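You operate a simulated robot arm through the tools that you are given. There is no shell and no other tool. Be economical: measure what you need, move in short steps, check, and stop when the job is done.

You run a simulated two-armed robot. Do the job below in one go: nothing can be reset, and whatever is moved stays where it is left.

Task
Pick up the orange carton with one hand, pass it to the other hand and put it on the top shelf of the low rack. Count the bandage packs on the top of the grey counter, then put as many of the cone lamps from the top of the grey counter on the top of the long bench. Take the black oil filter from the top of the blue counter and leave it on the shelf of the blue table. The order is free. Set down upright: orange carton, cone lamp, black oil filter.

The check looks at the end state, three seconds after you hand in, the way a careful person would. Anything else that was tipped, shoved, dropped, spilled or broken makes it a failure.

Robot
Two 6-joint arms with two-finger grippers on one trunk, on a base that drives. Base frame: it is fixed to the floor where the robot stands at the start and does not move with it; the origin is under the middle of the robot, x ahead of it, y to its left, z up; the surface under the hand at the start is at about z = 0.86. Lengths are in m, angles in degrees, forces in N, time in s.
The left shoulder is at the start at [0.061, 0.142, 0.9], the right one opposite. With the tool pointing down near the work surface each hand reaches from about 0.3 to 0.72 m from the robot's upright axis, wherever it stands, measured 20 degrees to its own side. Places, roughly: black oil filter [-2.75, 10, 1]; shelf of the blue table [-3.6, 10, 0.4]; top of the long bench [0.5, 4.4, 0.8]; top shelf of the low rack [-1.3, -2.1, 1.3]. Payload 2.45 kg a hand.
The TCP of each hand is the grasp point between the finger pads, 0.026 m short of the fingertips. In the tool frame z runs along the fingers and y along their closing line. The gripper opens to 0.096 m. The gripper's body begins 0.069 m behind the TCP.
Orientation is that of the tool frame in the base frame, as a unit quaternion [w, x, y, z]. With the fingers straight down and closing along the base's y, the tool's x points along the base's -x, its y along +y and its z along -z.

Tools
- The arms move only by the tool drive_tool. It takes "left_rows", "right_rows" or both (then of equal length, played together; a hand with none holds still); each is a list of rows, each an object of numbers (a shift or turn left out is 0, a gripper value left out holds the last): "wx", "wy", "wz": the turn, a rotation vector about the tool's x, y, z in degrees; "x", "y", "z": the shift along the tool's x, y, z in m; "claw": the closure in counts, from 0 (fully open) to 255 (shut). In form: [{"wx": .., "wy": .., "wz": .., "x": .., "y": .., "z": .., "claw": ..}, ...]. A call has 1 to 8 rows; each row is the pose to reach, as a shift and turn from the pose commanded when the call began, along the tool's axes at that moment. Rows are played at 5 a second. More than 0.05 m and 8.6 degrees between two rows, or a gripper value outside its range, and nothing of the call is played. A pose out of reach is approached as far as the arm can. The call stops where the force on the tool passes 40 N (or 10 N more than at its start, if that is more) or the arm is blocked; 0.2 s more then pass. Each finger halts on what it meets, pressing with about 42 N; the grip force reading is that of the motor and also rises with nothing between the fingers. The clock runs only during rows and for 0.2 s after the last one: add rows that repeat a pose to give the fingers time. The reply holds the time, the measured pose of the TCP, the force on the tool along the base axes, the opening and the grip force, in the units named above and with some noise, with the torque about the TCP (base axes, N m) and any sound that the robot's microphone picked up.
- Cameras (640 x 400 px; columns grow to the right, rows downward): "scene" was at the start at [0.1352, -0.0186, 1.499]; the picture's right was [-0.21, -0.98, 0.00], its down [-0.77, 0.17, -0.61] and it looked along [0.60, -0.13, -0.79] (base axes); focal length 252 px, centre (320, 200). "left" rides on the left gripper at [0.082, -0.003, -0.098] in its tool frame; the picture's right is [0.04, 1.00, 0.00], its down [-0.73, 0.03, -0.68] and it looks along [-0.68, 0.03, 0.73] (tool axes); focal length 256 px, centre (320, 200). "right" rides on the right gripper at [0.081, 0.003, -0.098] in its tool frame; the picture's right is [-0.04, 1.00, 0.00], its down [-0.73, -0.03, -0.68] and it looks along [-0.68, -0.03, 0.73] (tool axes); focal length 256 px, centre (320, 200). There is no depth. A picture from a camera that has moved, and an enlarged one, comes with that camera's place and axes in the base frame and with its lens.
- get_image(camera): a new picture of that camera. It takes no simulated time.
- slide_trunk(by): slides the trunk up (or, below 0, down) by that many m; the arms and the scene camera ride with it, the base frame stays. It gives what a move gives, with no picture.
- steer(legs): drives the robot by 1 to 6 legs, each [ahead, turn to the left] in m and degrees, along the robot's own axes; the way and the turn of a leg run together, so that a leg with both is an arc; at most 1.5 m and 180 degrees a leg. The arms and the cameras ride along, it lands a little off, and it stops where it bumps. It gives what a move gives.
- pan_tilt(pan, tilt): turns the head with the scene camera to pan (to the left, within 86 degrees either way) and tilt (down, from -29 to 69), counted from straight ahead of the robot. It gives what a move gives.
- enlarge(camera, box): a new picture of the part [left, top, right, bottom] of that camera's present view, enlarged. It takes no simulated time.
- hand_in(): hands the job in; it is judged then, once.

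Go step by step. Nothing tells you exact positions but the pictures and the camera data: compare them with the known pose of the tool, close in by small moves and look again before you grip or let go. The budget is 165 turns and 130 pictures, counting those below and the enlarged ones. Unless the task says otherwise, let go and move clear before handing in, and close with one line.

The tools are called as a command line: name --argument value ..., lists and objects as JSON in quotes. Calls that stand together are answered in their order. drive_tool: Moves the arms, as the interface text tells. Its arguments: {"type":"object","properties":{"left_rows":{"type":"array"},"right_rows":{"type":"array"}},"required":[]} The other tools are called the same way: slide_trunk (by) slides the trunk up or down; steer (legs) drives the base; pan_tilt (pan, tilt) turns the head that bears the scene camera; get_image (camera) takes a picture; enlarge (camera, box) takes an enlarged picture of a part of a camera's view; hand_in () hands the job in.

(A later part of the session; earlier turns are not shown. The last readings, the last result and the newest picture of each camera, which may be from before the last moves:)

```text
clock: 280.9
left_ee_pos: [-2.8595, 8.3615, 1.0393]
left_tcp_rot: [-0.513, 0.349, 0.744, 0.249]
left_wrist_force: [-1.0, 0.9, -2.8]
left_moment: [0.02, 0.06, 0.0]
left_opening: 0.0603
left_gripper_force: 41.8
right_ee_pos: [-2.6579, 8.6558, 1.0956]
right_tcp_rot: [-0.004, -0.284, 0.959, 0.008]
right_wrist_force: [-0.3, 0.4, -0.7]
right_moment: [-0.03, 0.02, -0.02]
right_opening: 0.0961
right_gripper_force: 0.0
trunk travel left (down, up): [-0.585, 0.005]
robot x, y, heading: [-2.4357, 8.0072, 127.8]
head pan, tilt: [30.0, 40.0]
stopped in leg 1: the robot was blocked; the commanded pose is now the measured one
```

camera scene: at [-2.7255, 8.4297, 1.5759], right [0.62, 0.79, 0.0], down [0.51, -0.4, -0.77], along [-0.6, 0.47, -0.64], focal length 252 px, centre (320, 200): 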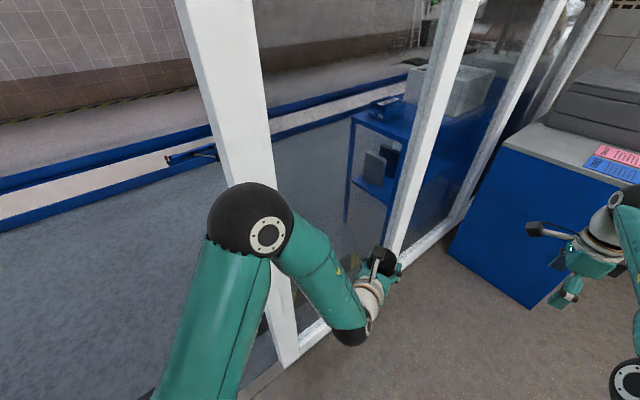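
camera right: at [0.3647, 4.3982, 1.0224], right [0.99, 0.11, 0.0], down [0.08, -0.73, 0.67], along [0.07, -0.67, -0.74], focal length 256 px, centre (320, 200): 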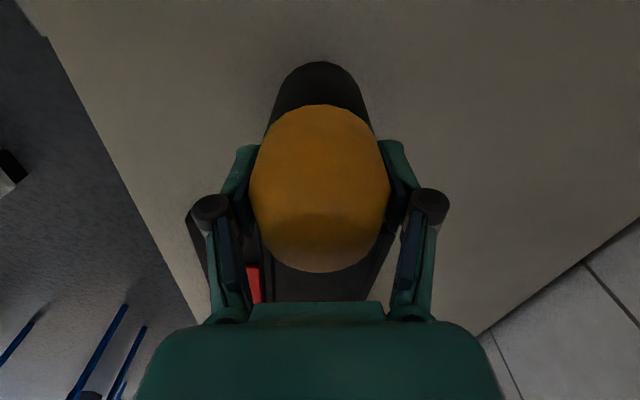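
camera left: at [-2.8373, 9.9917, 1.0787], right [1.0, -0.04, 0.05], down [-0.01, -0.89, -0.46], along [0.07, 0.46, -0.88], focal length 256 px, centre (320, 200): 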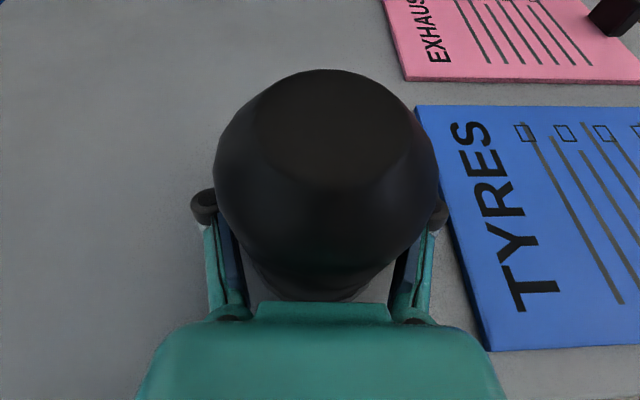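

It may have touched the partition behind. I ease forward slightly, look, and then turn left.

steer --legs '[[0.06, 0]]'

pan_tilt --pan 86 --tilt 45

get_image --camera "scene"

```text
clock: 281.9
left_ee_pos: [-2.8997, 8.4124, 1.0373]
left_tcp_rot: [-0.513, 0.348, 0.744, 0.248]
left_wrist_force: [-0.5, 0.7, -2.9]
left_moment: [0.05, 0.03, -0.01]
left_opening: 0.0604
left_gripper_force: 41.9
right_ee_pos: [-2.6976, 8.7066, 1.0939]
right_tcp_rot: [-0.004, -0.283, 0.959, 0.007]
right_wrist_force: [0.0, 1.5, -1.2]
right_moment: [-0.01, -0.03, 0.0]
right_opening: 0.096
right_gripper_force: 0.1
trunk travel left (down, up): [-0.585, 0.005]
robot x, y, heading: [-2.471, 8.0543, 127.6]
head pan, tilt: [30.0, 40.0]
```

```text
clock: 283.1
left_ee_pos: [-2.8988, 8.4106, 1.0392]
left_tcp_rot: [-0.513, 0.349, 0.744, 0.249]
left_wrist_force: [0.0, -0.3, -2.2]
left_moment: [0.06, 0.01, 0.0]
left_opening: 0.0601
left_gripper_force: 41.8
right_ee_pos: [-2.6951, 8.7041, 1.0965]
right_tcp_rot: [-0.004, -0.284, 0.959, 0.01]
right_wrist_force: [0.2, 0.3, -1.0]
right_moment: [-0.02, -0.02, 0.02]
right_opening: 0.0961
right_gripper_force: 0.1
trunk travel left (down, up): [-0.585, 0.005]
robot x, y, heading: [-2.4697, 8.055, 127.6]
head pan, tilt: [85.9, 45.0]
```

```text
25 pictures are left
camera scene: at [-2.5733, 8.0572, 1.5687], right [-0.55, 0.83, 0.0], down [0.59, 0.39, -0.71], along [-0.59, -0.39, -0.71], focal length 252 px, centre (320, 200)
```

scene: 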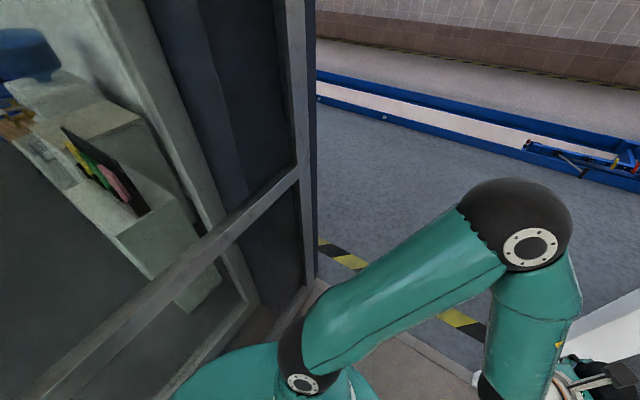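

No contact with the panel. Turn left to face the doorway, in small turns.

steer --legs '[[0, 9], [0, 9], [0, 9]]'

steer --legs '[[0, 9], [0, 9], [0, 7]]'

pan_tilt --pan 0 --tilt 45

get_image --camera "scene"

```text
clock: 285.7
left_ee_pos: [-3.0164, 8.1799, 1.0399]
left_tcp_rot: [-0.557, 0.165, 0.805, 0.122]
left_wrist_force: [0.8, -0.2, -2.9]
left_moment: [0.02, 0.05, -0.02]
left_opening: 0.0602
left_gripper_force: 42.2
right_ee_pos: [-2.9681, 8.5322, 1.0956]
right_tcp_rot: [-0.007, -0.499, 0.867, 0.007]
right_wrist_force: [-0.3, -0.1, 0.3]
right_moment: [0.01, -0.01, 0.02]
right_opening: 0.0962
right_gripper_force: 0.1
trunk travel left (down, up): [-0.585, 0.005]
robot x, y, heading: [-2.4611, 8.0802, 154.8]
head pan, tilt: [85.9, 45.0]
```

```text
clock: 288.1
left_ee_pos: [-3.0063, 7.9346, 1.0403]
left_tcp_rot: [-0.57, -0.013, 0.821, 0.0]
left_wrist_force: [0.6, 0.5, -2.6]
left_moment: [-0.03, 0.06, -0.01]
left_opening: 0.06
left_gripper_force: 42.1
right_ee_pos: [-3.1122, 8.276, 1.0964]
right_tcp_rot: [-0.007, -0.674, 0.739, 0.006]
right_wrist_force: [1.0, 0.4, 0.1]
right_moment: [0.04, 0.01, 0.02]
right_opening: 0.0962
right_gripper_force: 0.0
trunk travel left (down, up): [-0.585, 0.005]
robot x, y, heading: [-2.4608, 8.1038, 179.8]
head pan, tilt: [85.9, 45.0]
```

```text
clock: 289.7
left_ee_pos: [-3.0063, 7.9341, 1.04]
left_tcp_rot: [-0.569, -0.013, 0.822, -0.001]
left_wrist_force: [0.7, -0.4, -3.1]
left_moment: [0.01, 0.06, 0.01]
left_opening: 0.0602
left_gripper_force: 42.0
right_ee_pos: [-3.1108, 8.2763, 1.097]
right_tcp_rot: [-0.008, -0.675, 0.737, 0.006]
right_wrist_force: [0.6, 0.8, -0.1]
right_moment: [0.02, -0.02, 0.01]
right_opening: 0.0961
right_gripper_force: 0.1
trunk travel left (down, up): [-0.585, 0.005]
robot x, y, heading: [-2.4639, 8.103, 180.0]
head pan, tilt: [0.0, 45.0]
```

```text
24 pictures are left
camera scene: at [-2.6032, 8.1009, 1.5686], right [0.0, 1.0, 0.0], down [0.71, 0.0, -0.71], along [-0.71, 0.0, -0.71], focal length 252 px, centre (320, 200)
```

scene: 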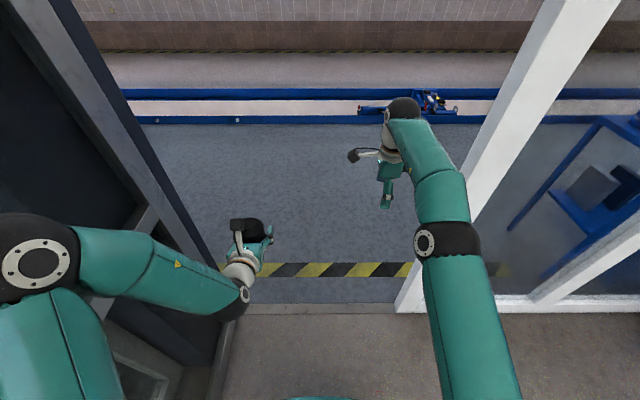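

The doorway is lined up, with ~0.18 m clearance per side. Drive through to x≈−4.65.

steer --legs '[[1.1, 0]]'

steer --legs '[[1.1, 0]]'

steer --legs '[[0, -12], [0, -12], [0, -12], [0, -12]]'

```text
clock: 295.4
left_ee_pos: [-4.106, 7.9551, 1.04]
left_tcp_rot: [-0.57, -0.006, 0.822, 0.004]
left_wrist_force: [-0.5, -0.3, -2.6]
left_moment: [0.04, 0.08, 0.0]
left_opening: 0.0601
left_gripper_force: 42.4
right_ee_pos: [-4.2057, 8.2991, 1.0965]
right_tcp_rot: [-0.008, -0.668, 0.744, 0.006]
right_wrist_force: [1.0, 0.1, -0.4]
right_moment: [-0.04, -0.01, 0.0]
right_opening: 0.0959
right_gripper_force: 0.1
trunk travel left (down, up): [-0.585, 0.005]
robot x, y, heading: [-3.5606, 8.1142, 178.7]
head pan, tilt: [0.0, 45.0]
```

```text
clock: 301.0
left_ee_pos: [-5.1897, 7.9772, 1.0399]
left_tcp_rot: [-0.57, -0.005, 0.822, 0.004]
left_wrist_force: [-0.9, 0.7, -2.7]
left_moment: [-0.01, 0.09, 0.01]
left_opening: 0.0604
left_gripper_force: 42.0
right_ee_pos: [-5.2881, 8.3195, 1.0971]
right_tcp_rot: [-0.007, -0.668, 0.744, 0.005]
right_wrist_force: [-0.4, -0.3, -0.1]
right_moment: [-0.01, 0.01, -0.01]
right_opening: 0.0962
right_gripper_force: 0.1
trunk travel left (down, up): [-0.585, 0.005]
robot x, y, heading: [-4.6405, 8.1364, 178.7]
head pan, tilt: [0.0, 45.0]
```

```text
clock: 304.1
left_ee_pos: [-5.1793, 8.3214, 1.0416]
left_tcp_rot: [-0.541, 0.244, 0.785, 0.175]
left_wrist_force: [0.9, 0.1, -2.0]
left_moment: [0.02, 0.04, 0.05]
left_opening: 0.0604
left_gripper_force: 42.0
right_ee_pos: [-5.0618, 8.6584, 1.0955]
right_tcp_rot: [-0.006, -0.414, 0.91, 0.005]
right_wrist_force: [0.2, 0.2, 0.1]
right_moment: [-0.07, -0.01, -0.01]
right_opening: 0.0961
right_gripper_force: 0.1
trunk travel left (down, up): [-0.585, 0.005]
robot x, y, heading: [-4.656, 8.1065, 143.1]
head pan, tilt: [0.0, 45.0]
stopped in leg 3: the robot was blocked; the commanded pose is now the measured one
```

Through the door. Continue turning right toward heading 90.

steer --legs '[[0, -10], [0, -10], [0, -10]]'

steer --legs '[[0, -10], [0, -13]]'

pan_tilt --pan -40 --tilt 30

get_image --camera "scene"

```text
clock: 306.7
left_ee_pos: [-5.0054, 8.5549, 1.0424]
left_tcp_rot: [-0.477, 0.439, 0.695, 0.311]
left_wrist_force: [0.5, -0.1, -2.9]
left_moment: [0.03, 0.01, 0.01]
left_opening: 0.0601
left_gripper_force: 42.2
right_ee_pos: [-4.7371, 8.7864, 1.0962]
right_tcp_rot: [-0.002, -0.164, 0.986, 0.005]
right_wrist_force: [0.0, -0.3, -0.5]
right_moment: [0.05, 0.06, -0.01]
right_opening: 0.0961
right_gripper_force: 0.0
trunk travel left (down, up): [-0.585, 0.005]
robot x, y, heading: [-4.6848, 8.1, 112.7]
head pan, tilt: [0.0, 45.0]
```

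```text
clock: 308.7
left_ee_pos: [-4.803, 8.6439, 1.0428]
left_tcp_rot: [-0.407, 0.568, 0.593, 0.4]
left_wrist_force: [0.6, 0.4, -3.8]
left_moment: [0.05, 0.01, -0.03]
left_opening: 0.0601
left_gripper_force: 41.8
right_ee_pos: [-4.4661, 8.7525, 1.0969]
right_tcp_rot: [-0.001, 0.035, 0.999, 0.007]
right_wrist_force: [-0.5, -0.2, -0.6]
right_moment: [0.0, 0.0, -0.04]
right_opening: 0.0959
right_gripper_force: 0.0
trunk travel left (down, up): [-0.585, 0.005]
robot x, y, heading: [-4.7032, 8.0992, 90.0]
head pan, tilt: [0.0, 45.0]
```

```text
clock: 309.8
left_ee_pos: [-4.8029, 8.6458, 1.0419]
left_tcp_rot: [-0.407, 0.568, 0.594, 0.398]
left_wrist_force: [-0.8, 0.1, -2.5]
left_moment: [0.03, 0.04, 0.03]
left_opening: 0.0601
left_gripper_force: 42.1
right_ee_pos: [-4.4634, 8.7518, 1.0976]
right_tcp_rot: [-0.001, 0.036, 0.999, 0.006]
right_wrist_force: [0.5, -0.6, -0.1]
right_moment: [-0.02, -0.04, -0.03]
right_opening: 0.0961
right_gripper_force: 0.0
trunk travel left (down, up): [-0.585, 0.005]
robot x, y, heading: [-4.7057, 8.1025, 90.4]
head pan, tilt: [-40.0, 30.0]
```

```text
23 pictures are left
camera scene: at [-4.6471, 8.2313, 1.5911], right [0.77, -0.64, 0.0], down [-0.32, -0.39, -0.87], along [0.55, 0.66, -0.5], focal length 252 px, centre (320, 200)
```

scene: 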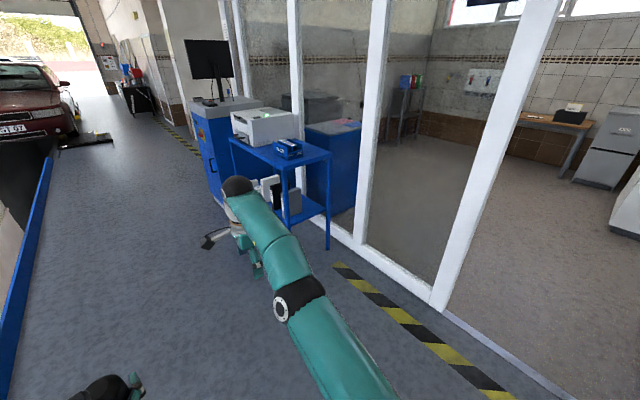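

The table spans x −3.85…−3.43 from y≈9.58 onward, open toward me. Drive along it and view the shelf.

steer --legs '[[1.45, 0]]'

pan_tilt --pan -80 --tilt 40

get_image --camera "scene"

```text
clock: 317.1
left_ee_pos: [-4.7933, 10.097, 1.0418]
left_tcp_rot: [-0.404, 0.572, 0.591, 0.401]
left_wrist_force: [-0.1, 0.2, -3.1]
left_moment: [0.05, 0.0, 0.0]
left_opening: 0.0602
left_gripper_force: 41.7
right_ee_pos: [-4.456, 10.2019, 1.0966]
right_tcp_rot: [-0.001, 0.041, 0.999, 0.007]
right_wrist_force: [0.4, -0.2, 0.2]
right_moment: [-0.03, 0.01, -0.02]
right_opening: 0.0959
right_gripper_force: 0.0
trunk travel left (down, up): [-0.585, 0.005]
robot x, y, heading: [-4.7001, 9.5548, 89.6]
head pan, tilt: [-40.0, 30.0]
```

```text
clock: 318.2
left_ee_pos: [-4.7946, 10.0979, 1.0439]
left_tcp_rot: [-0.405, 0.57, 0.592, 0.401]
left_wrist_force: [0.3, -1.2, -3.5]
left_moment: [0.07, 0.01, -0.01]
left_opening: 0.0599
left_gripper_force: 41.8
right_ee_pos: [-4.4544, 10.1997, 1.0968]
right_tcp_rot: [-0.001, 0.041, 0.999, 0.007]
right_wrist_force: [0.0, -0.4, -1.0]
right_moment: [0.0, 0.0, -0.01]
right_opening: 0.0961
right_gripper_force: 0.0
trunk travel left (down, up): [-0.585, 0.005]
robot x, y, heading: [-4.7026, 9.5521, 89.4]
head pan, tilt: [-80.0, 40.0]
```

```text
22 pictures are left
camera scene: at [-4.6177, 9.6267, 1.5759], right [0.17, -0.99, 0.0], down [-0.63, -0.11, -0.77], along [0.76, 0.13, -0.64], focal length 252 px, centre (320, 200)
```

scene: 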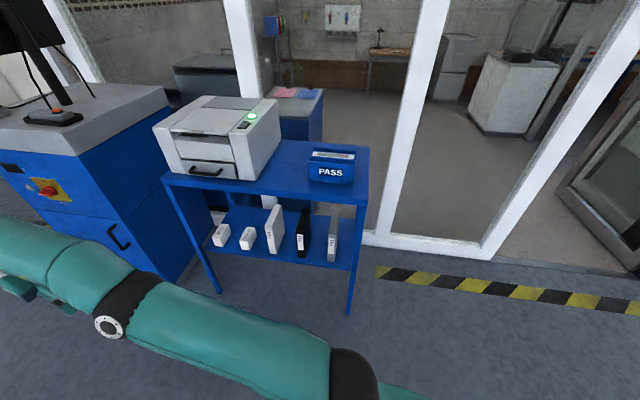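

I enlarge the shelf to find free room.

enlarge --camera "scene" --box '[160, 160, 380, 320]'

```text
2.50 times, centred on (270, 240) of scene
camera zoom: at [-4.6177, 9.6267, 1.5759], right [0.17, -0.99, 0.0], down [-0.63, -0.11, -0.77], along [0.76, 0.13, -0.64], focal length 631 px, centre (445, 100)
```

zoom: 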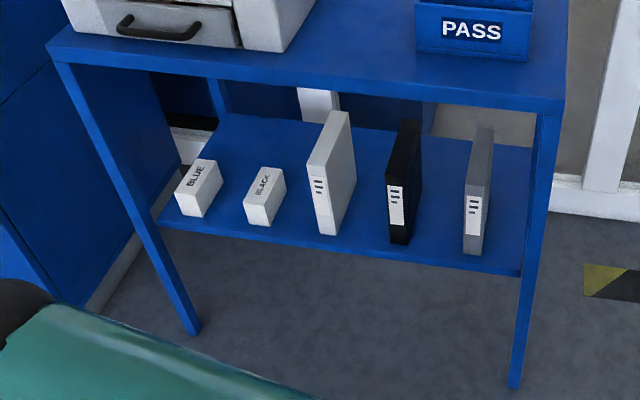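

Free slot: between the white and black books (y≈9.94) at the front of the shelf (z≈0.47). First retract the right hand, drive ahead 0.2 m, then turn toward the table.

drive_tool --right_rows '[{"y": -0.045}, {"y": -0.09}, {"y": -0.135}, {"y": -0.18}, {"y": -0.225}, {"y": -0.27}, {"y": -0.3}]'

steer --legs '[[0.2, 0]]'

steer --legs '[[0, -10], [0, -10], [0, -10], [0, -10]]'

steer --legs '[[0, -10], [0, -10], [0, -10]]'

```text
clock: 319.8
left_ee_pos: [-4.7937, 10.0962, 1.0422]
left_tcp_rot: [-0.404, 0.571, 0.591, 0.402]
left_wrist_force: [0.0, 1.0, -3.1]
left_moment: [0.04, 0.01, 0.0]
left_opening: 0.0603
left_gripper_force: 41.3
right_ee_pos: [-4.4562, 10.1969, 1.1002]
right_tcp_rot: [-0.002, 0.041, 0.999, 0.006]
right_wrist_force: [-0.1, 0.5, -1.0]
right_moment: [0.01, 0.03, 0.0]
right_opening: 0.0961
right_gripper_force: 0.0
right hand out of reach, approached as far as the arm can: row 1, 2, 3, 4, 5, 6, 7
trunk travel left (down, up): [-0.585, 0.005]
robot x, y, heading: [-4.7018, 9.5536, 89.4]
head pan, tilt: [-80.0, 40.0]
```

```text
clock: 321.4
left_ee_pos: [-4.7906, 10.3022, 1.0422]
left_tcp_rot: [-0.403, 0.572, 0.591, 0.401]
left_wrist_force: [-1.0, 0.9, -3.0]
left_moment: [0.07, -0.03, 0.01]
left_opening: 0.0604
left_gripper_force: 42.6
right_ee_pos: [-4.4523, 10.4017, 1.1003]
right_tcp_rot: [-0.002, 0.042, 0.999, 0.006]
right_wrist_force: [-1.1, -0.2, 0.5]
right_moment: [-0.05, 0.01, 0.01]
right_opening: 0.0958
right_gripper_force: 0.1
trunk travel left (down, up): [-0.585, 0.005]
robot x, y, heading: [-4.7, 9.757, 89.7]
head pan, tilt: [-80.0, 40.0]
```

```text
clock: 324.1
left_ee_pos: [-4.5177, 10.2757, 1.044]
left_tcp_rot: [-0.291, 0.701, 0.429, 0.49]
left_wrist_force: [0.1, -0.1, -2.9]
left_moment: [0.06, 0.02, 0.02]
left_opening: 0.06
left_gripper_force: 42.1
right_ee_pos: [-4.1731, 10.1948, 1.1035]
right_tcp_rot: [0.0, 0.292, 0.956, 0.01]
right_wrist_force: [1.2, -0.1, 0.5]
right_moment: [0.03, 0.04, -0.01]
right_opening: 0.0961
right_gripper_force: 0.1
trunk travel left (down, up): [-0.585, 0.005]
robot x, y, heading: [-4.7253, 9.7697, 60.2]
head pan, tilt: [-80.0, 40.0]
stopped in leg 3: the robot was blocked; the commanded pose is now the measured one
```

```text
clock: 326.4
left_ee_pos: [-4.333, 10.1524, 1.0444]
left_tcp_rot: [-0.186, 0.774, 0.278, 0.537]
left_wrist_force: [0.6, -0.6, -3.9]
left_moment: [0.08, -0.04, 0.02]
left_opening: 0.06
left_gripper_force: 41.6
right_ee_pos: [-4.0525, 9.9409, 1.1065]
right_tcp_rot: [0.003, 0.481, 0.876, 0.017]
right_wrist_force: [0.5, 0.1, -0.5]
right_moment: [0.08, 0.03, -0.01]
right_opening: 0.0962
right_gripper_force: 0.1
trunk travel left (down, up): [-0.585, 0.005]
robot x, y, heading: [-4.7364, 9.7828, 36.8]
head pan, tilt: [-80.0, 40.0]
stopped in leg 3: the robot was blocked; the commanded pose is now the measured one
```

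Continue the turn; then fix the right arm.

steer --legs '[[0, -12], [0, -12]]'

steer --legs '[[0, -12]]'

drive_tool --right_rows '[{"z": 0.03}, {"z": 0.05, "y": -0.03}, {"z": 0.05, "y": -0.07}, {"z": 0.05, "y": -0.11}, {"z": 0.05, "y": -0.15}, {"z": 0.05, "y": -0.19}, {"z": 0.05, "y": -0.23}, {"z": 0.05, "y": -0.27}]'

```text
clock: 328.5
left_ee_pos: [-4.2182, 9.9696, 1.0442]
left_tcp_rot: [-0.075, 0.815, 0.119, 0.562]
left_wrist_force: [-0.5, -0.1, -1.8]
left_moment: [0.02, -0.04, 0.01]
left_opening: 0.0598
left_gripper_force: 42.4
right_ee_pos: [-4.0433, 9.6634, 1.1042]
right_tcp_rot: [0.005, 0.646, 0.763, 0.013]
right_wrist_force: [0.4, 0.0, 0.0]
right_moment: [0.05, 0.0, 0.0]
right_opening: 0.096
right_gripper_force: 0.0
trunk travel left (down, up): [-0.585, 0.005]
robot x, y, heading: [-4.7362, 9.8033, 13.2]
head pan, tilt: [-80.0, 40.0]
stopped in leg 2: the robot was blocked; the commanded pose is now the measured one
```

```text
clock: 329.8
left_ee_pos: [-4.1978, 9.8586, 1.0446]
left_tcp_rot: [-0.016, 0.822, 0.035, 0.568]
left_wrist_force: [-0.3, 0.4, -2.6]
left_moment: [0.03, -0.04, 0.02]
left_opening: 0.0603
left_gripper_force: 41.5
right_ee_pos: [-4.0907, 9.5251, 1.106]
right_tcp_rot: [0.007, 0.722, 0.692, 0.013]
right_wrist_force: [-0.1, 0.6, -1.3]
right_moment: [-0.04, -0.04, -0.04]
right_opening: 0.0958
right_gripper_force: 0.0
trunk travel left (down, up): [-0.585, 0.005]
robot x, y, heading: [-4.7401, 9.8153, 1.4]
head pan, tilt: [-80.0, 40.0]
```

```text
clock: 331.6
left_ee_pos: [-4.1939, 9.86, 1.0458]
left_tcp_rot: [-0.016, 0.822, 0.034, 0.568]
left_wrist_force: [-0.7, -1.0, -2.7]
left_moment: [0.04, -0.07, -0.01]
left_opening: 0.0603
left_gripper_force: 42.3
right_ee_pos: [-4.0826, 9.5255, 1.0747]
right_tcp_rot: [0.006, 0.722, 0.692, 0.013]
right_wrist_force: [0.0, 0.0, -0.5]
right_moment: [0.0, -0.03, 0.02]
right_opening: 0.096
right_gripper_force: 0.0
right hand out of reach, approached as far as the arm can: row 1, 2, 3, 4, 5, 6, 7, 8
trunk travel left (down, up): [-0.585, 0.005]
robot x, y, heading: [-4.7412, 9.8165, 1.3]
head pan, tilt: [-80.0, 40.0]
```

drive_tool --right_rows '[{"y": -0.02}, {"y": -0.04}, {"y": -0.06}, {"y": -0.08}]'

pan_tilt --pan 0 --tilt 50

get_image --camera "scene"

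```text
clock: 332.6
left_ee_pos: [-4.1981, 9.8586, 1.0454]
left_tcp_rot: [-0.016, 0.821, 0.034, 0.569]
left_wrist_force: [-0.3, 0.0, -2.0]
left_moment: [-0.01, -0.05, -0.03]
left_opening: 0.0602
left_gripper_force: 41.4
right_ee_pos: [-4.1578, 9.5262, 1.0687]
right_tcp_rot: [0.007, 0.722, 0.692, 0.014]
right_wrist_force: [-1.2, 0.6, 0.3]
right_moment: [-0.02, -0.05, 0.0]
right_opening: 0.0961
right_gripper_force: 0.1
right hand out of reach, approached as far as the arm can: row 1
trunk travel left (down, up): [-0.585, 0.005]
robot x, y, heading: [-4.7359, 9.8174, 1.1]
head pan, tilt: [-80.0, 40.0]
```

```text
clock: 334.1
left_ee_pos: [-4.1957, 9.8597, 1.0461]
left_tcp_rot: [-0.016, 0.822, 0.034, 0.568]
left_wrist_force: [-0.9, 0.3, -3.2]
left_moment: [0.01, -0.04, 0.0]
left_opening: 0.0605
left_gripper_force: 41.7
right_ee_pos: [-4.1557, 9.5268, 1.0665]
right_tcp_rot: [0.007, 0.722, 0.692, 0.015]
right_wrist_force: [-0.3, 0.6, 0.5]
right_moment: [0.02, -0.01, 0.01]
right_opening: 0.0963
right_gripper_force: 0.1
trunk travel left (down, up): [-0.585, 0.005]
robot x, y, heading: [-4.7366, 9.8176, 1.3]
head pan, tilt: [0.0, 50.0]
```

```text
20 pictures are left
camera scene: at [-4.6001, 9.8173, 1.5617], right [0.02, -1.0, 0.0], down [-0.77, -0.02, -0.64], along [0.64, 0.02, -0.77], focal length 252 px, centre (320, 200)
```

scene: 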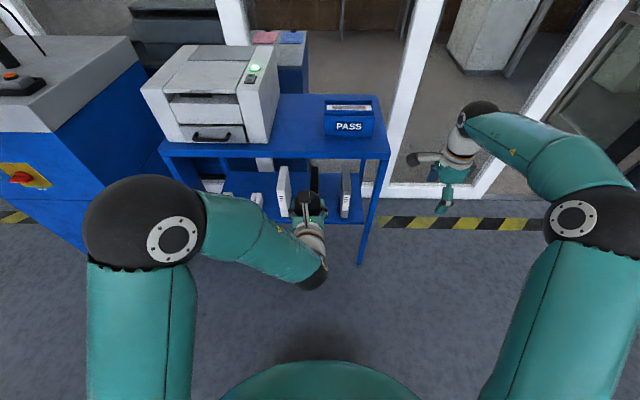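

The right arm moves again; retract it further and outward.

drive_tool --right_rows '[{"y": -0.035, "x": -0.012}, {"y": -0.07, "x": -0.024}, {"y": -0.105, "x": -0.036}, {"y": -0.14, "x": -0.048}, {"y": -0.175, "x": -0.06}, {"y": -0.2, "x": -0.07}]'

slide_trunk --by -0.47

get_image --camera "left"

get_image --camera "scene"

```text
clock: 335.5
left_ee_pos: [-4.1952, 9.8591, 1.0468]
left_tcp_rot: [-0.016, 0.822, 0.034, 0.569]
left_wrist_force: [0.0, -0.3, -3.2]
left_moment: [-0.01, -0.03, 0.03]
left_opening: 0.0602
left_gripper_force: 41.9
right_ee_pos: [-4.3579, 9.4644, 1.0576]
right_tcp_rot: [0.006, 0.722, 0.692, 0.014]
right_wrist_force: [-0.2, -0.2, 0.4]
right_moment: [0.03, 0.01, -0.02]
right_opening: 0.0959
right_gripper_force: 0.1
trunk travel left (down, up): [-0.585, 0.005]
robot x, y, heading: [-4.737, 9.8187, 1.4]
head pan, tilt: [0.0, 50.0]
```

```text
refused: -0.47 is not a number from -0.4 to 0.4
```

```text
19 pictures are left
camera left: at [-4.2597, 9.8595, 1.1565], right [0.09, -0.99, 0.05], down [-0.89, -0.1, -0.45], along [0.45, 0.0, -0.89], focal length 256 px, centre (320, 200)
```

left: 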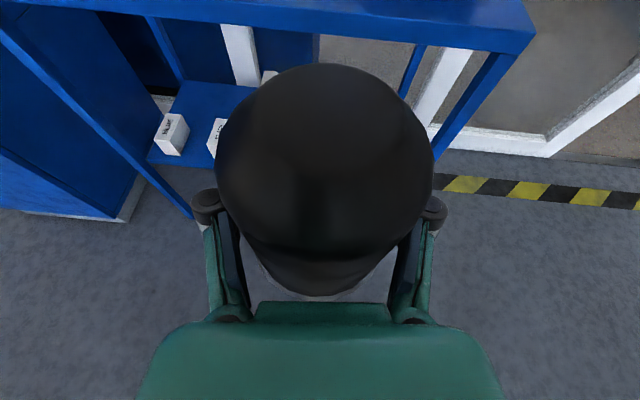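

```text
18 pictures are left
camera scene: at [-4.6011, 9.8173, 1.5618], right [0.03, -1.0, 0.0], down [-0.77, -0.02, -0.64], along [0.64, 0.02, -0.77], focal length 252 px, centre (320, 200)
```

scene: 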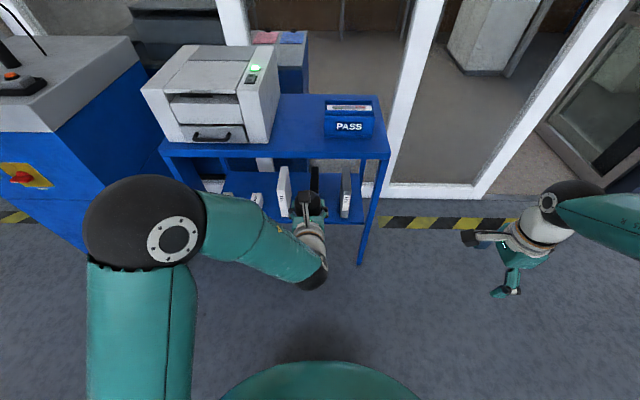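

Target gap centre is y≈9.945. A 4.5° left turn before driving in lines it up. Lower the trunk in two steps and turn.

slide_trunk --by -0.24

slide_trunk --by -0.22

steer --legs '[[0, 4.5]]'

steer --legs '[[0.2, 0]]'

pan_tilt --pan -12 --tilt 35

get_image --camera "scene"

get_image --camera "left"

```text
clock: 338.0
left_ee_pos: [-4.1949, 9.8608, 0.8049]
left_tcp_rot: [-0.016, 0.821, 0.034, 0.569]
left_wrist_force: [-0.1, -0.4, -2.9]
left_moment: [-0.02, -0.04, 0.02]
left_opening: 0.0602
left_gripper_force: 41.2
right_ee_pos: [-4.3567, 9.4643, 0.8182]
right_tcp_rot: [0.007, 0.722, 0.692, 0.015]
right_wrist_force: [-0.3, 0.3, 0.5]
right_moment: [0.01, -0.01, 0.0]
right_opening: 0.0965
right_gripper_force: 0.2
trunk travel left (down, up): [-0.345, 0.245]
robot x, y, heading: [-4.7399, 9.8169, 1.3]
head pan, tilt: [0.0, 50.0]
```

```text
clock: 340.3
left_ee_pos: [-4.1955, 9.8602, 0.5854]
left_tcp_rot: [-0.016, 0.822, 0.034, 0.569]
left_wrist_force: [-0.6, -0.1, -2.1]
left_moment: [0.01, -0.07, 0.0]
left_opening: 0.0603
left_gripper_force: 42.3
right_ee_pos: [-4.3572, 9.4645, 0.5987]
right_tcp_rot: [0.008, 0.722, 0.692, 0.014]
right_wrist_force: [0.0, -0.3, 0.0]
right_moment: [-0.02, 0.01, 0.01]
right_opening: 0.096
right_gripper_force: 0.0
trunk travel left (down, up): [-0.125, 0.465]
robot x, y, heading: [-4.7398, 9.8126, 1.4]
head pan, tilt: [0.0, 50.0]
```

```text
clock: 341.2
left_ee_pos: [-4.2022, 9.9019, 0.5857]
left_tcp_rot: [-0.039, 0.82, 0.068, 0.567]
left_wrist_force: [0.5, -0.5, -2.5]
left_moment: [0.01, -0.06, -0.01]
left_opening: 0.0599
left_gripper_force: 42.1
right_ee_pos: [-4.3297, 9.4946, 0.599]
right_tcp_rot: [0.007, 0.694, 0.72, 0.014]
right_wrist_force: [0.6, 0.4, 0.2]
right_moment: [0.02, -0.02, -0.01]
right_opening: 0.0959
right_gripper_force: 0.1
trunk travel left (down, up): [-0.125, 0.465]
robot x, y, heading: [-4.7395, 9.8129, 5.9]
head pan, tilt: [0.0, 50.0]
```

```text
clock: 342.8
left_ee_pos: [-3.9998, 9.9226, 0.5862]
left_tcp_rot: [-0.039, 0.82, 0.067, 0.567]
left_wrist_force: [0.0, 0.0, -3.2]
left_moment: [0.0, -0.08, 0.0]
left_opening: 0.0601
left_gripper_force: 42.8
right_ee_pos: [-4.1293, 9.5154, 0.5991]
right_tcp_rot: [0.007, 0.695, 0.719, 0.014]
right_wrist_force: [0.0, 0.4, 0.8]
right_moment: [-0.04, -0.02, 0.05]
right_opening: 0.096
right_gripper_force: 0.0
trunk travel left (down, up): [-0.125, 0.465]
robot x, y, heading: [-4.5352, 9.8326, 5.5]
head pan, tilt: [0.0, 50.0]
```

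```text
clock: 343.6
left_ee_pos: [-3.9992, 9.9225, 0.5863]
left_tcp_rot: [-0.039, 0.82, 0.067, 0.567]
left_wrist_force: [-0.1, -0.9, -3.6]
left_moment: [-0.01, -0.08, -0.01]
left_opening: 0.0605
left_gripper_force: 42.1
right_ee_pos: [-4.1291, 9.5154, 0.5987]
right_tcp_rot: [0.007, 0.694, 0.719, 0.015]
right_wrist_force: [0.1, -1.3, -0.8]
right_moment: [-0.02, 0.01, 0.02]
right_opening: 0.0956
right_gripper_force: 0.1
trunk travel left (down, up): [-0.125, 0.465]
robot x, y, heading: [-4.537, 9.8325, 6.0]
head pan, tilt: [-12.0, 35.0]
```

```text
17 pictures are left
camera scene: at [-4.3883, 9.828, 1.1234], right [-0.11, -0.99, 0.0], down [-0.57, 0.06, -0.82], along [0.81, -0.09, -0.57], focal length 252 px, centre (320, 200)
```

scene: 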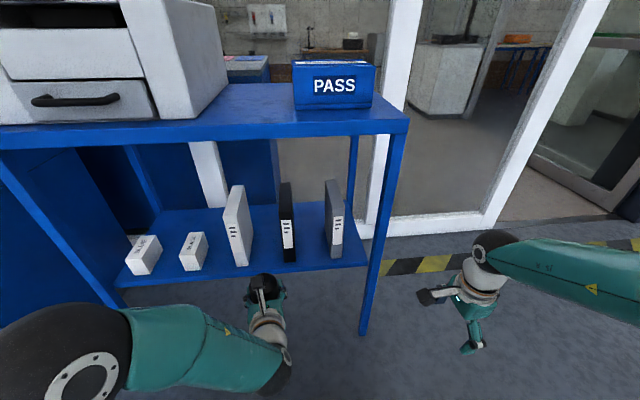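

```text
16 pictures are left
camera left: at [-4.0627, 9.9175, 0.6971], right [0.17, -0.98, 0.05], down [-0.88, -0.17, -0.45], along [0.45, 0.03, -0.89], focal length 256 px, centre (320, 200)
```

left: 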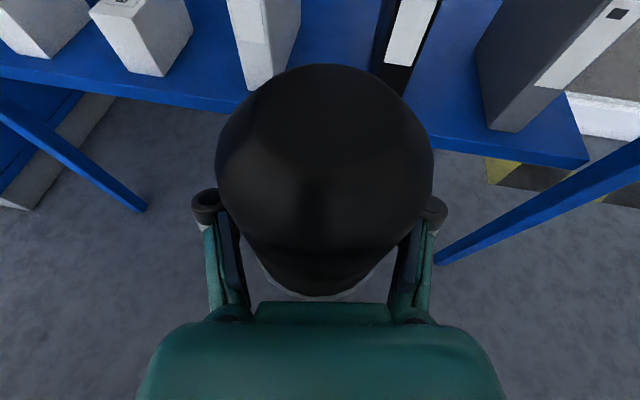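

Good view of the shelf. I enlarge once more to measure the gap.

enlarge --camera "scene" --box '[170, 170, 390, 310]'

```text
2.86 times, centred on (280, 240) of scene
camera zoom: at [-4.3883, 9.828, 1.1234], right [-0.11, -0.99, 0.0], down [-0.57, 0.06, -0.82], along [0.81, -0.09, -0.57], focal length 722 px, centre (434, 86)
```

zoom: 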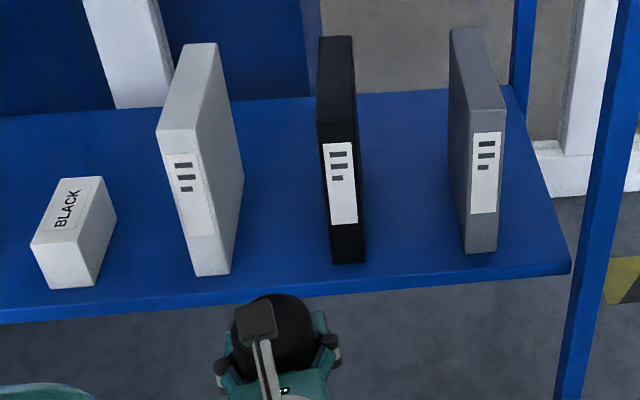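

The gap is ~0.117 m wide, centred at y≈9.946; driving 0.2 m lands the filter at its centre. First pull the right hand farther away.

drive_tool --right_rows '[{"x": -0.03, "y": -0.02}, {"x": -0.06, "y": -0.04}, {"x": -0.09, "y": -0.05}, {"x": -0.12, "y": -0.06}]'

steer --legs '[[0.13, 0]]'

get_image --camera "left"

enlarge --camera "scene" --box '[150, 170, 390, 330]'

```text
clock: 344.6
left_ee_pos: [-3.9987, 9.9234, 0.5873]
left_tcp_rot: [-0.039, 0.82, 0.068, 0.567]
left_wrist_force: [0.4, 0.2, -2.4]
left_moment: [-0.01, -0.05, -0.01]
left_opening: 0.0603
left_gripper_force: 41.8
right_ee_pos: [-4.1854, 9.3917, 0.5955]
right_tcp_rot: [0.007, 0.694, 0.72, 0.014]
right_wrist_force: [-0.3, 0.4, 0.5]
right_moment: [0.03, 0.0, 0.01]
right_opening: 0.0959
right_gripper_force: 0.0
trunk travel left (down, up): [-0.125, 0.465]
robot x, y, heading: [-4.5396, 9.8301, 5.9]
head pan, tilt: [-12.0, 35.0]
```

```text
clock: 345.9
left_ee_pos: [-3.8709, 9.9359, 0.5877]
left_tcp_rot: [-0.038, 0.82, 0.066, 0.568]
left_wrist_force: [1.0, 0.9, -3.0]
left_moment: [0.02, -0.07, 0.01]
left_opening: 0.0605
left_gripper_force: 41.7
right_ee_pos: [-4.0577, 9.405, 0.5951]
right_tcp_rot: [0.007, 0.694, 0.719, 0.015]
right_wrist_force: [-0.2, 0.1, 0.2]
right_moment: [-0.01, -0.03, -0.03]
right_opening: 0.0959
right_gripper_force: 0.1
trunk travel left (down, up): [-0.125, 0.465]
robot x, y, heading: [-4.4112, 9.8461, 5.7]
head pan, tilt: [-12.0, 35.0]
```

```text
14 pictures are left
camera left: at [-3.9343, 9.9305, 0.6972], right [0.17, -0.98, 0.05], down [-0.88, -0.17, -0.45], along [0.45, 0.03, -0.89], focal length 256 px, centre (320, 200)
```

left: 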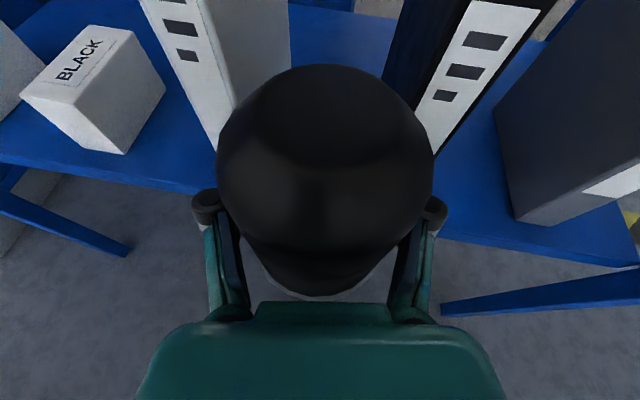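

```text
2.50 times, centred on (270, 250) of scene
camera zoom: at [-4.2601, 9.8411, 1.1235], right [-0.11, -0.99, 0.0], down [-0.57, 0.06, -0.82], along [0.81, -0.09, -0.57], focal length 631 px, centre (445, 75)
```

zoom: 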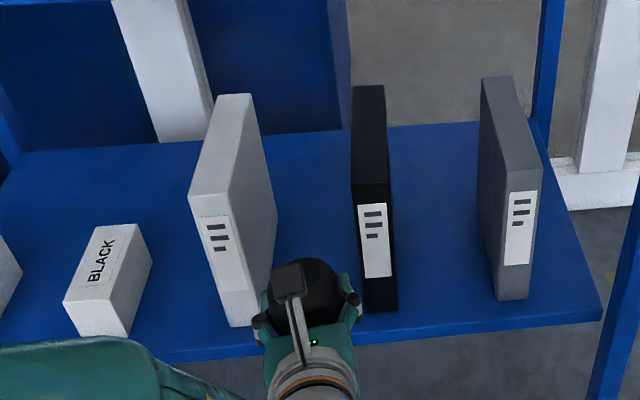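

Filter and fingers are lined up with the gap. Roll the last 6.5 cm in.

steer --legs '[[0.066, 0]]'

get_image --camera "left"

enlarge --camera "scene" --box '[200, 180, 360, 320]'

```text
clock: 346.9
left_ee_pos: [-3.8056, 9.9423, 0.5873]
left_tcp_rot: [-0.038, 0.82, 0.066, 0.567]
left_wrist_force: [0.0, 1.1, -2.4]
left_moment: [0.01, -0.04, 0.0]
left_opening: 0.0601
left_gripper_force: 42.3
right_ee_pos: [-3.9915, 9.4106, 0.5969]
right_tcp_rot: [0.007, 0.695, 0.719, 0.014]
right_wrist_force: [-0.4, -0.1, 1.0]
right_moment: [0.02, 0.0, 0.0]
right_opening: 0.096
right_gripper_force: 0.0
trunk travel left (down, up): [-0.125, 0.465]
robot x, y, heading: [-4.3422, 9.8551, 6.1]
head pan, tilt: [-12.0, 35.0]
```

```text
12 pictures are left
camera left: at [-3.8682, 9.9372, 0.6976], right [0.17, -0.98, 0.05], down [-0.88, -0.17, -0.45], along [0.45, 0.03, -0.89], focal length 256 px, centre (320, 200)
```

left: 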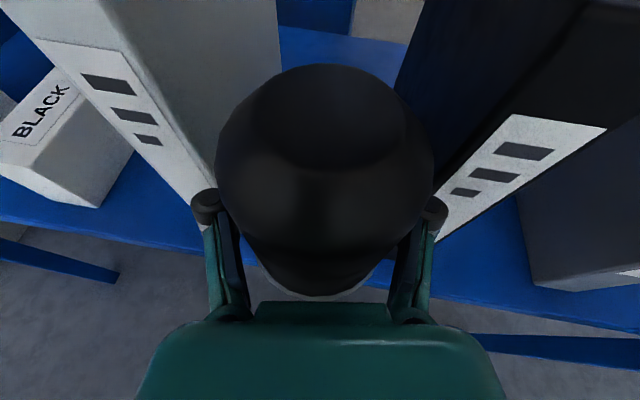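

```text
2.86 times, centred on (280, 250) of scene
camera zoom: at [-4.194, 9.8478, 1.1235], right [-0.11, -0.99, 0.0], down [-0.57, 0.06, -0.82], along [0.81, -0.09, -0.57], focal length 722 px, centre (434, 57)
```

zoom: 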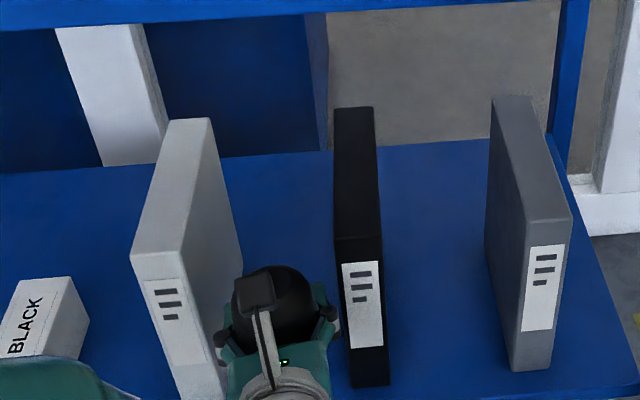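

Everything is clear. Lower with the arm in small steps.

drive_tool --left_rows '[{"x": -0.0094, "z": 0.0035}, {"x": -0.0187, "z": 0.0071}, {"x": -0.028, "z": 0.0106}, {"x": -0.033, "z": 0.0125}, {"x": -0.033, "z": 0.0125}]'

get_image --camera "left"

```text
clock: 348.1
left_ee_pos: [-3.8075, 9.9412, 0.5528]
left_tcp_rot: [-0.037, 0.82, 0.066, 0.568]
left_wrist_force: [-0.3, 0.6, -3.2]
left_moment: [0.04, -0.07, -0.03]
left_opening: 0.0603
left_gripper_force: 41.7
right_ee_pos: [-3.9919, 9.4117, 0.597]
right_tcp_rot: [0.007, 0.695, 0.719, 0.014]
right_wrist_force: [0.4, 0.7, 0.3]
right_moment: [0.02, 0.02, 0.0]
right_opening: 0.0961
right_gripper_force: 0.0
trunk travel left (down, up): [-0.125, 0.465]
robot x, y, heading: [-4.3417, 9.853, 5.6]
head pan, tilt: [-12.0, 35.0]
```

```text
10 pictures are left
camera left: at [-3.8684, 9.9368, 0.663], right [0.17, -0.98, 0.05], down [-0.88, -0.17, -0.45], along [0.45, 0.03, -0.89], focal length 256 px, centre (320, 200)
```

left: 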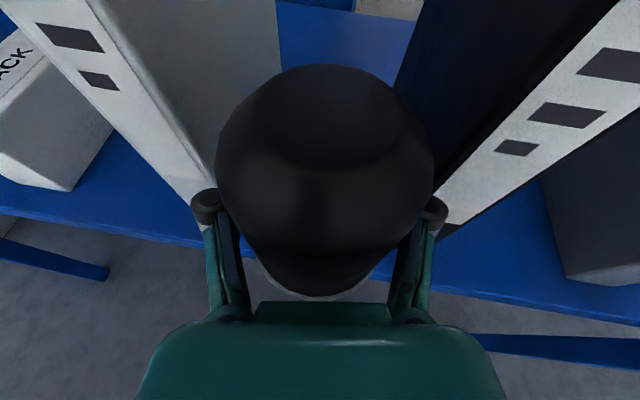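

The filter's base still overhangs the shelf edge slightly; advance 4 cm more at this height (the hand fits the gap with ~1 cm per side).

drive_tool --left_rows '[{"z": 0.0125, "x": 0.0047, "y": 0.001}, {"z": 0.025, "x": 0.0095, "y": 0.002}, {"z": 0.0374, "x": 0.0142, "y": 0.004}, {"z": 0.0374, "x": 0.0142, "y": 0.004}]'

get_image --camera "left"

enlarge --camera "scene" --box '[200, 200, 340, 340]'

```text
clock: 349.1
left_ee_pos: [-3.765, 9.9445, 0.5514]
left_tcp_rot: [-0.038, 0.821, 0.066, 0.567]
left_wrist_force: [0.2, 0.4, -2.2]
left_moment: [0.06, -0.04, 0.02]
left_opening: 0.0603
left_gripper_force: 41.7
right_ee_pos: [-3.9911, 9.4109, 0.596]
right_tcp_rot: [0.005, 0.695, 0.719, 0.014]
right_wrist_force: [-0.5, 0.6, 0.0]
right_moment: [0.0, -0.01, 0.02]
right_opening: 0.0959
right_gripper_force: 0.1
trunk travel left (down, up): [-0.125, 0.465]
robot x, y, heading: [-4.3434, 9.85, 5.6]
head pan, tilt: [-12.0, 35.0]
```

```text
9 pictures are left
camera left: at [-3.8276, 9.9393, 0.6621], right [0.17, -0.98, 0.05], down [-0.88, -0.17, -0.44], along [0.45, 0.03, -0.89], focal length 256 px, centre (320, 200)
```

left: 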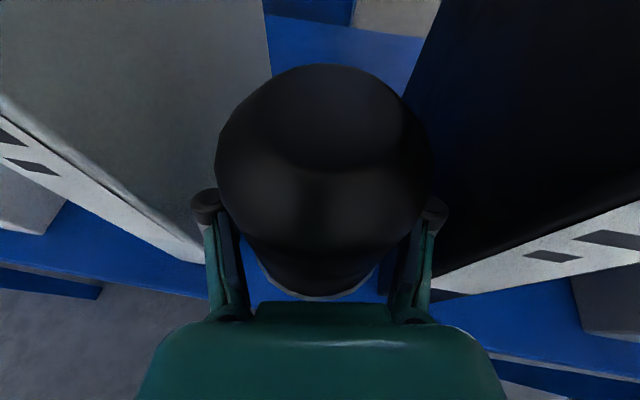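

```text
2.86 times, centred on (270, 270) of scene
camera zoom: at [-4.1937, 9.8478, 1.1234], right [-0.11, -0.99, 0.0], down [-0.57, 0.06, -0.82], along [0.81, -0.09, -0.57], focal length 722 px, centre (463, 0)
```

zoom: 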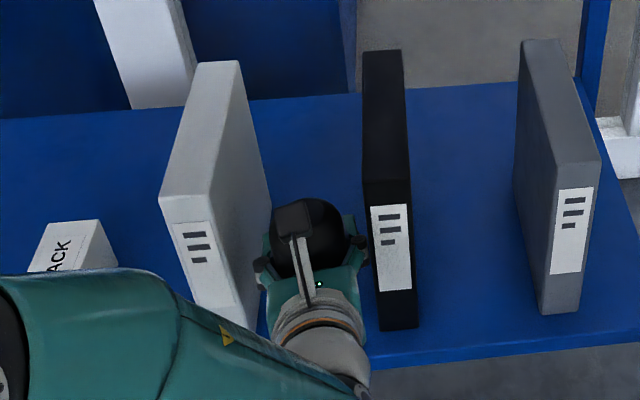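

The base is now over the shelf. Lower in 4 mm steps.

drive_tool --left_rows '[{"x": -0.0037, "z": 0.0014}, {"x": -0.0075, "z": 0.0028}, {"x": -0.0112, "z": 0.0042}, {"x": -0.013, "z": 0.005}]'

```text
clock: 350.1
left_ee_pos: [-3.7643, 9.9423, 0.5386]
left_tcp_rot: [-0.038, 0.821, 0.066, 0.566]
left_wrist_force: [-0.4, 0.6, -2.6]
left_moment: [0.0, -0.06, -0.02]
left_opening: 0.0599
left_gripper_force: 41.9
right_ee_pos: [-3.9907, 9.411, 0.5965]
right_tcp_rot: [0.006, 0.695, 0.719, 0.014]
right_wrist_force: [-0.2, -0.3, -0.1]
right_moment: [0.0, 0.01, -0.01]
right_opening: 0.0957
right_gripper_force: 0.1
trunk travel left (down, up): [-0.125, 0.465]
robot x, y, heading: [-4.3403, 9.8538, 5.6]
head pan, tilt: [-12.0, 35.0]
```

drive_tool --left_rows '[{"x": -0.0037, "z": 0.0014}, {"x": -0.0075, "z": 0.0028}, {"x": -0.0112, "z": 0.0042}, {"x": -0.014, "z": 0.0053}]'

get_image --camera "left"

```text
clock: 351.1
left_ee_pos: [-3.7652, 9.9428, 0.5216]
left_tcp_rot: [-0.038, 0.821, 0.066, 0.566]
left_wrist_force: [0.2, -0.5, -2.1]
left_moment: [0.0, -0.06, 0.0]
left_opening: 0.0602
left_gripper_force: 42.2
right_ee_pos: [-3.9912, 9.4107, 0.5955]
right_tcp_rot: [0.006, 0.695, 0.719, 0.015]
right_wrist_force: [-0.2, -0.1, 0.0]
right_moment: [0.0, -0.01, 0.0]
right_opening: 0.0959
right_gripper_force: 0.1
trunk travel left (down, up): [-0.125, 0.465]
robot x, y, heading: [-4.3413, 9.8544, 6.0]
head pan, tilt: [-12.0, 35.0]
```

```text
7 pictures are left
camera left: at [-3.8279, 9.9384, 0.6332], right [0.17, -0.98, 0.05], down [-0.88, -0.17, -0.44], along [0.45, 0.03, -0.89], focal length 256 px, centre (320, 200)
```

left: 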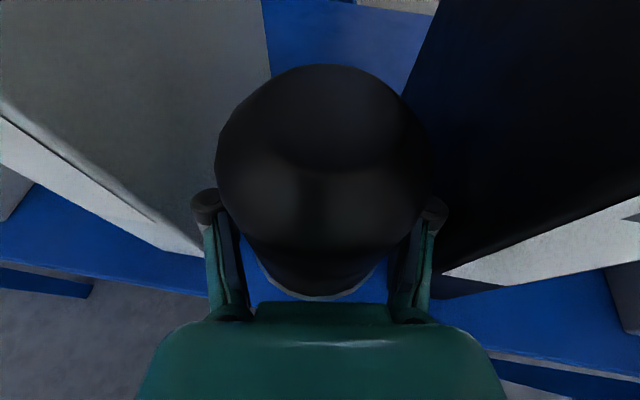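

No contact yet, so the shelf is a bit lower. Continue.

drive_tool --left_rows '[{"x": -0.0037, "z": 0.0014}, {"x": -0.0075, "z": 0.0028}, {"x": -0.0112, "z": 0.0042}, {"x": -0.015, "z": 0.0057}, {"x": -0.0187, "z": 0.0071}]'

```text
clock: 352.3
left_ee_pos: [-3.7643, 9.9424, 0.5031]
left_tcp_rot: [-0.038, 0.82, 0.066, 0.567]
left_wrist_force: [0.0, 0.4, -3.4]
left_moment: [0.03, -0.04, 0.01]
left_opening: 0.0603
left_gripper_force: 42.0
right_ee_pos: [-3.9912, 9.4102, 0.5968]
right_tcp_rot: [0.007, 0.694, 0.72, 0.015]
right_wrist_force: [1.0, 0.1, -0.1]
right_moment: [0.03, 0.01, -0.01]
right_opening: 0.0959
right_gripper_force: 0.0
trunk travel left (down, up): [-0.125, 0.465]
robot x, y, heading: [-4.3407, 9.8546, 5.6]
head pan, tilt: [-12.0, 35.0]
```

drive_tool --left_rows '[{"x": -0.0037, "z": 0.0014}, {"x": -0.0075, "z": 0.0028}, {"x": -0.0112, "z": 0.0042}, {"x": -0.015, "z": 0.0057}, {"x": -0.0187, "z": 0.0071}]'

get_image --camera "left"

```text
clock: 353.5
left_ee_pos: [-3.7646, 9.9449, 0.4826]
left_tcp_rot: [-0.039, 0.821, 0.068, 0.566]
left_wrist_force: [0.5, 0.4, -3.8]
left_moment: [0.01, -0.1, -0.01]
left_opening: 0.0602
left_gripper_force: 41.9
right_ee_pos: [-3.9914, 9.411, 0.5966]
right_tcp_rot: [0.007, 0.695, 0.719, 0.015]
right_wrist_force: [-0.5, -0.4, 0.3]
right_moment: [-0.01, 0.0, -0.05]
right_opening: 0.0958
right_gripper_force: 0.0
trunk travel left (down, up): [-0.125, 0.465]
robot x, y, heading: [-4.3424, 9.8531, 5.9]
head pan, tilt: [-12.0, 35.0]
```

```text
6 pictures are left
camera left: at [-3.8282, 9.9383, 0.594], right [0.17, -0.98, 0.05], down [-0.88, -0.17, -0.45], along [0.45, 0.03, -0.89], focal length 256 px, centre (320, 200)
```

left: 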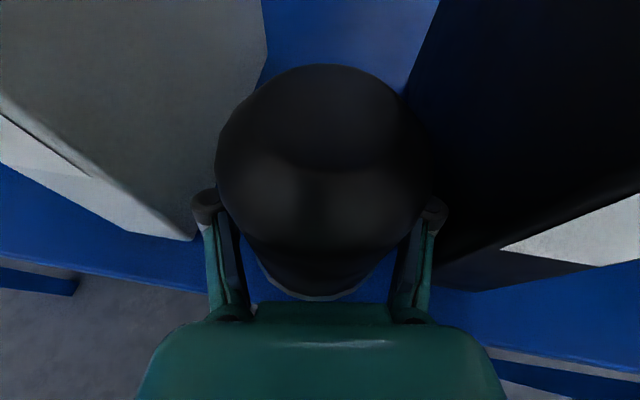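

Shelf is probably at z≈0.40 as stated; the base is inside its edge. Continue the last bit.

drive_tool --left_rows '[{"x": -0.0037, "z": 0.0014}, {"x": -0.0075, "z": 0.0028}, {"x": -0.0112, "z": 0.0042}, {"x": -0.014, "z": 0.0053}, {"x": -0.014, "z": 0.0053}]'

```text
clock: 354.7
left_ee_pos: [-3.764, 9.9427, 0.4701]
left_tcp_rot: [-0.04, 0.818, 0.068, 0.57]
left_wrist_force: [-1.9, 1.0, 10.9]
left_moment: [0.29, -0.01, 0.03]
left_opening: 0.0603
left_gripper_force: 41.8
right_ee_pos: [-3.9908, 9.4118, 0.5966]
right_tcp_rot: [0.006, 0.695, 0.719, 0.014]
right_wrist_force: [-0.6, -0.2, 0.2]
right_moment: [0.0, 0.0, -0.02]
right_opening: 0.096
right_gripper_force: 0.0
trunk travel left (down, up): [-0.125, 0.465]
robot x, y, heading: [-4.34, 9.8521, 5.5]
head pan, tilt: [-12.0, 35.0]
```

Contact (≈14 N) at the expected height. Open just a few millimetres.

drive_tool --left_rows '[{"claw": 85}, {"claw": 72}, {"claw": 72}, {"claw": 72}]'

get_image --camera "left"

```text
clock: 355.7
left_ee_pos: [-3.7644, 9.943, 0.468]
left_tcp_rot: [-0.038, 0.819, 0.066, 0.568]
left_wrist_force: [6.0, 0.3, 10.8]
left_moment: [0.4, -0.19, -0.25]
left_opening: 0.0668
left_gripper_force: 0.0
right_ee_pos: [-3.9915, 9.4111, 0.5966]
right_tcp_rot: [0.007, 0.695, 0.719, 0.014]
right_wrist_force: [-0.2, 0.5, -0.5]
right_moment: [0.01, 0.03, -0.03]
right_opening: 0.0963
right_gripper_force: 0.0
trunk travel left (down, up): [-0.125, 0.465]
robot x, y, heading: [-4.3419, 9.8497, 5.7]
head pan, tilt: [-12.0, 35.0]
```

```text
5 pictures are left
camera left: at [-3.8279, 9.938, 0.5795], right [0.17, -0.98, 0.05], down [-0.88, -0.17, -0.45], along [0.45, 0.03, -0.89], focal length 256 px, centre (320, 200)
```

left: 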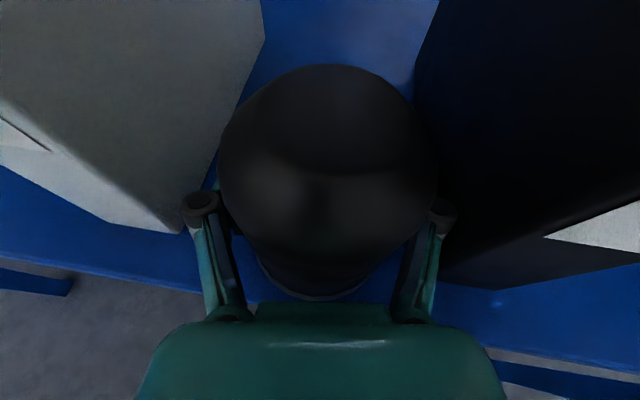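

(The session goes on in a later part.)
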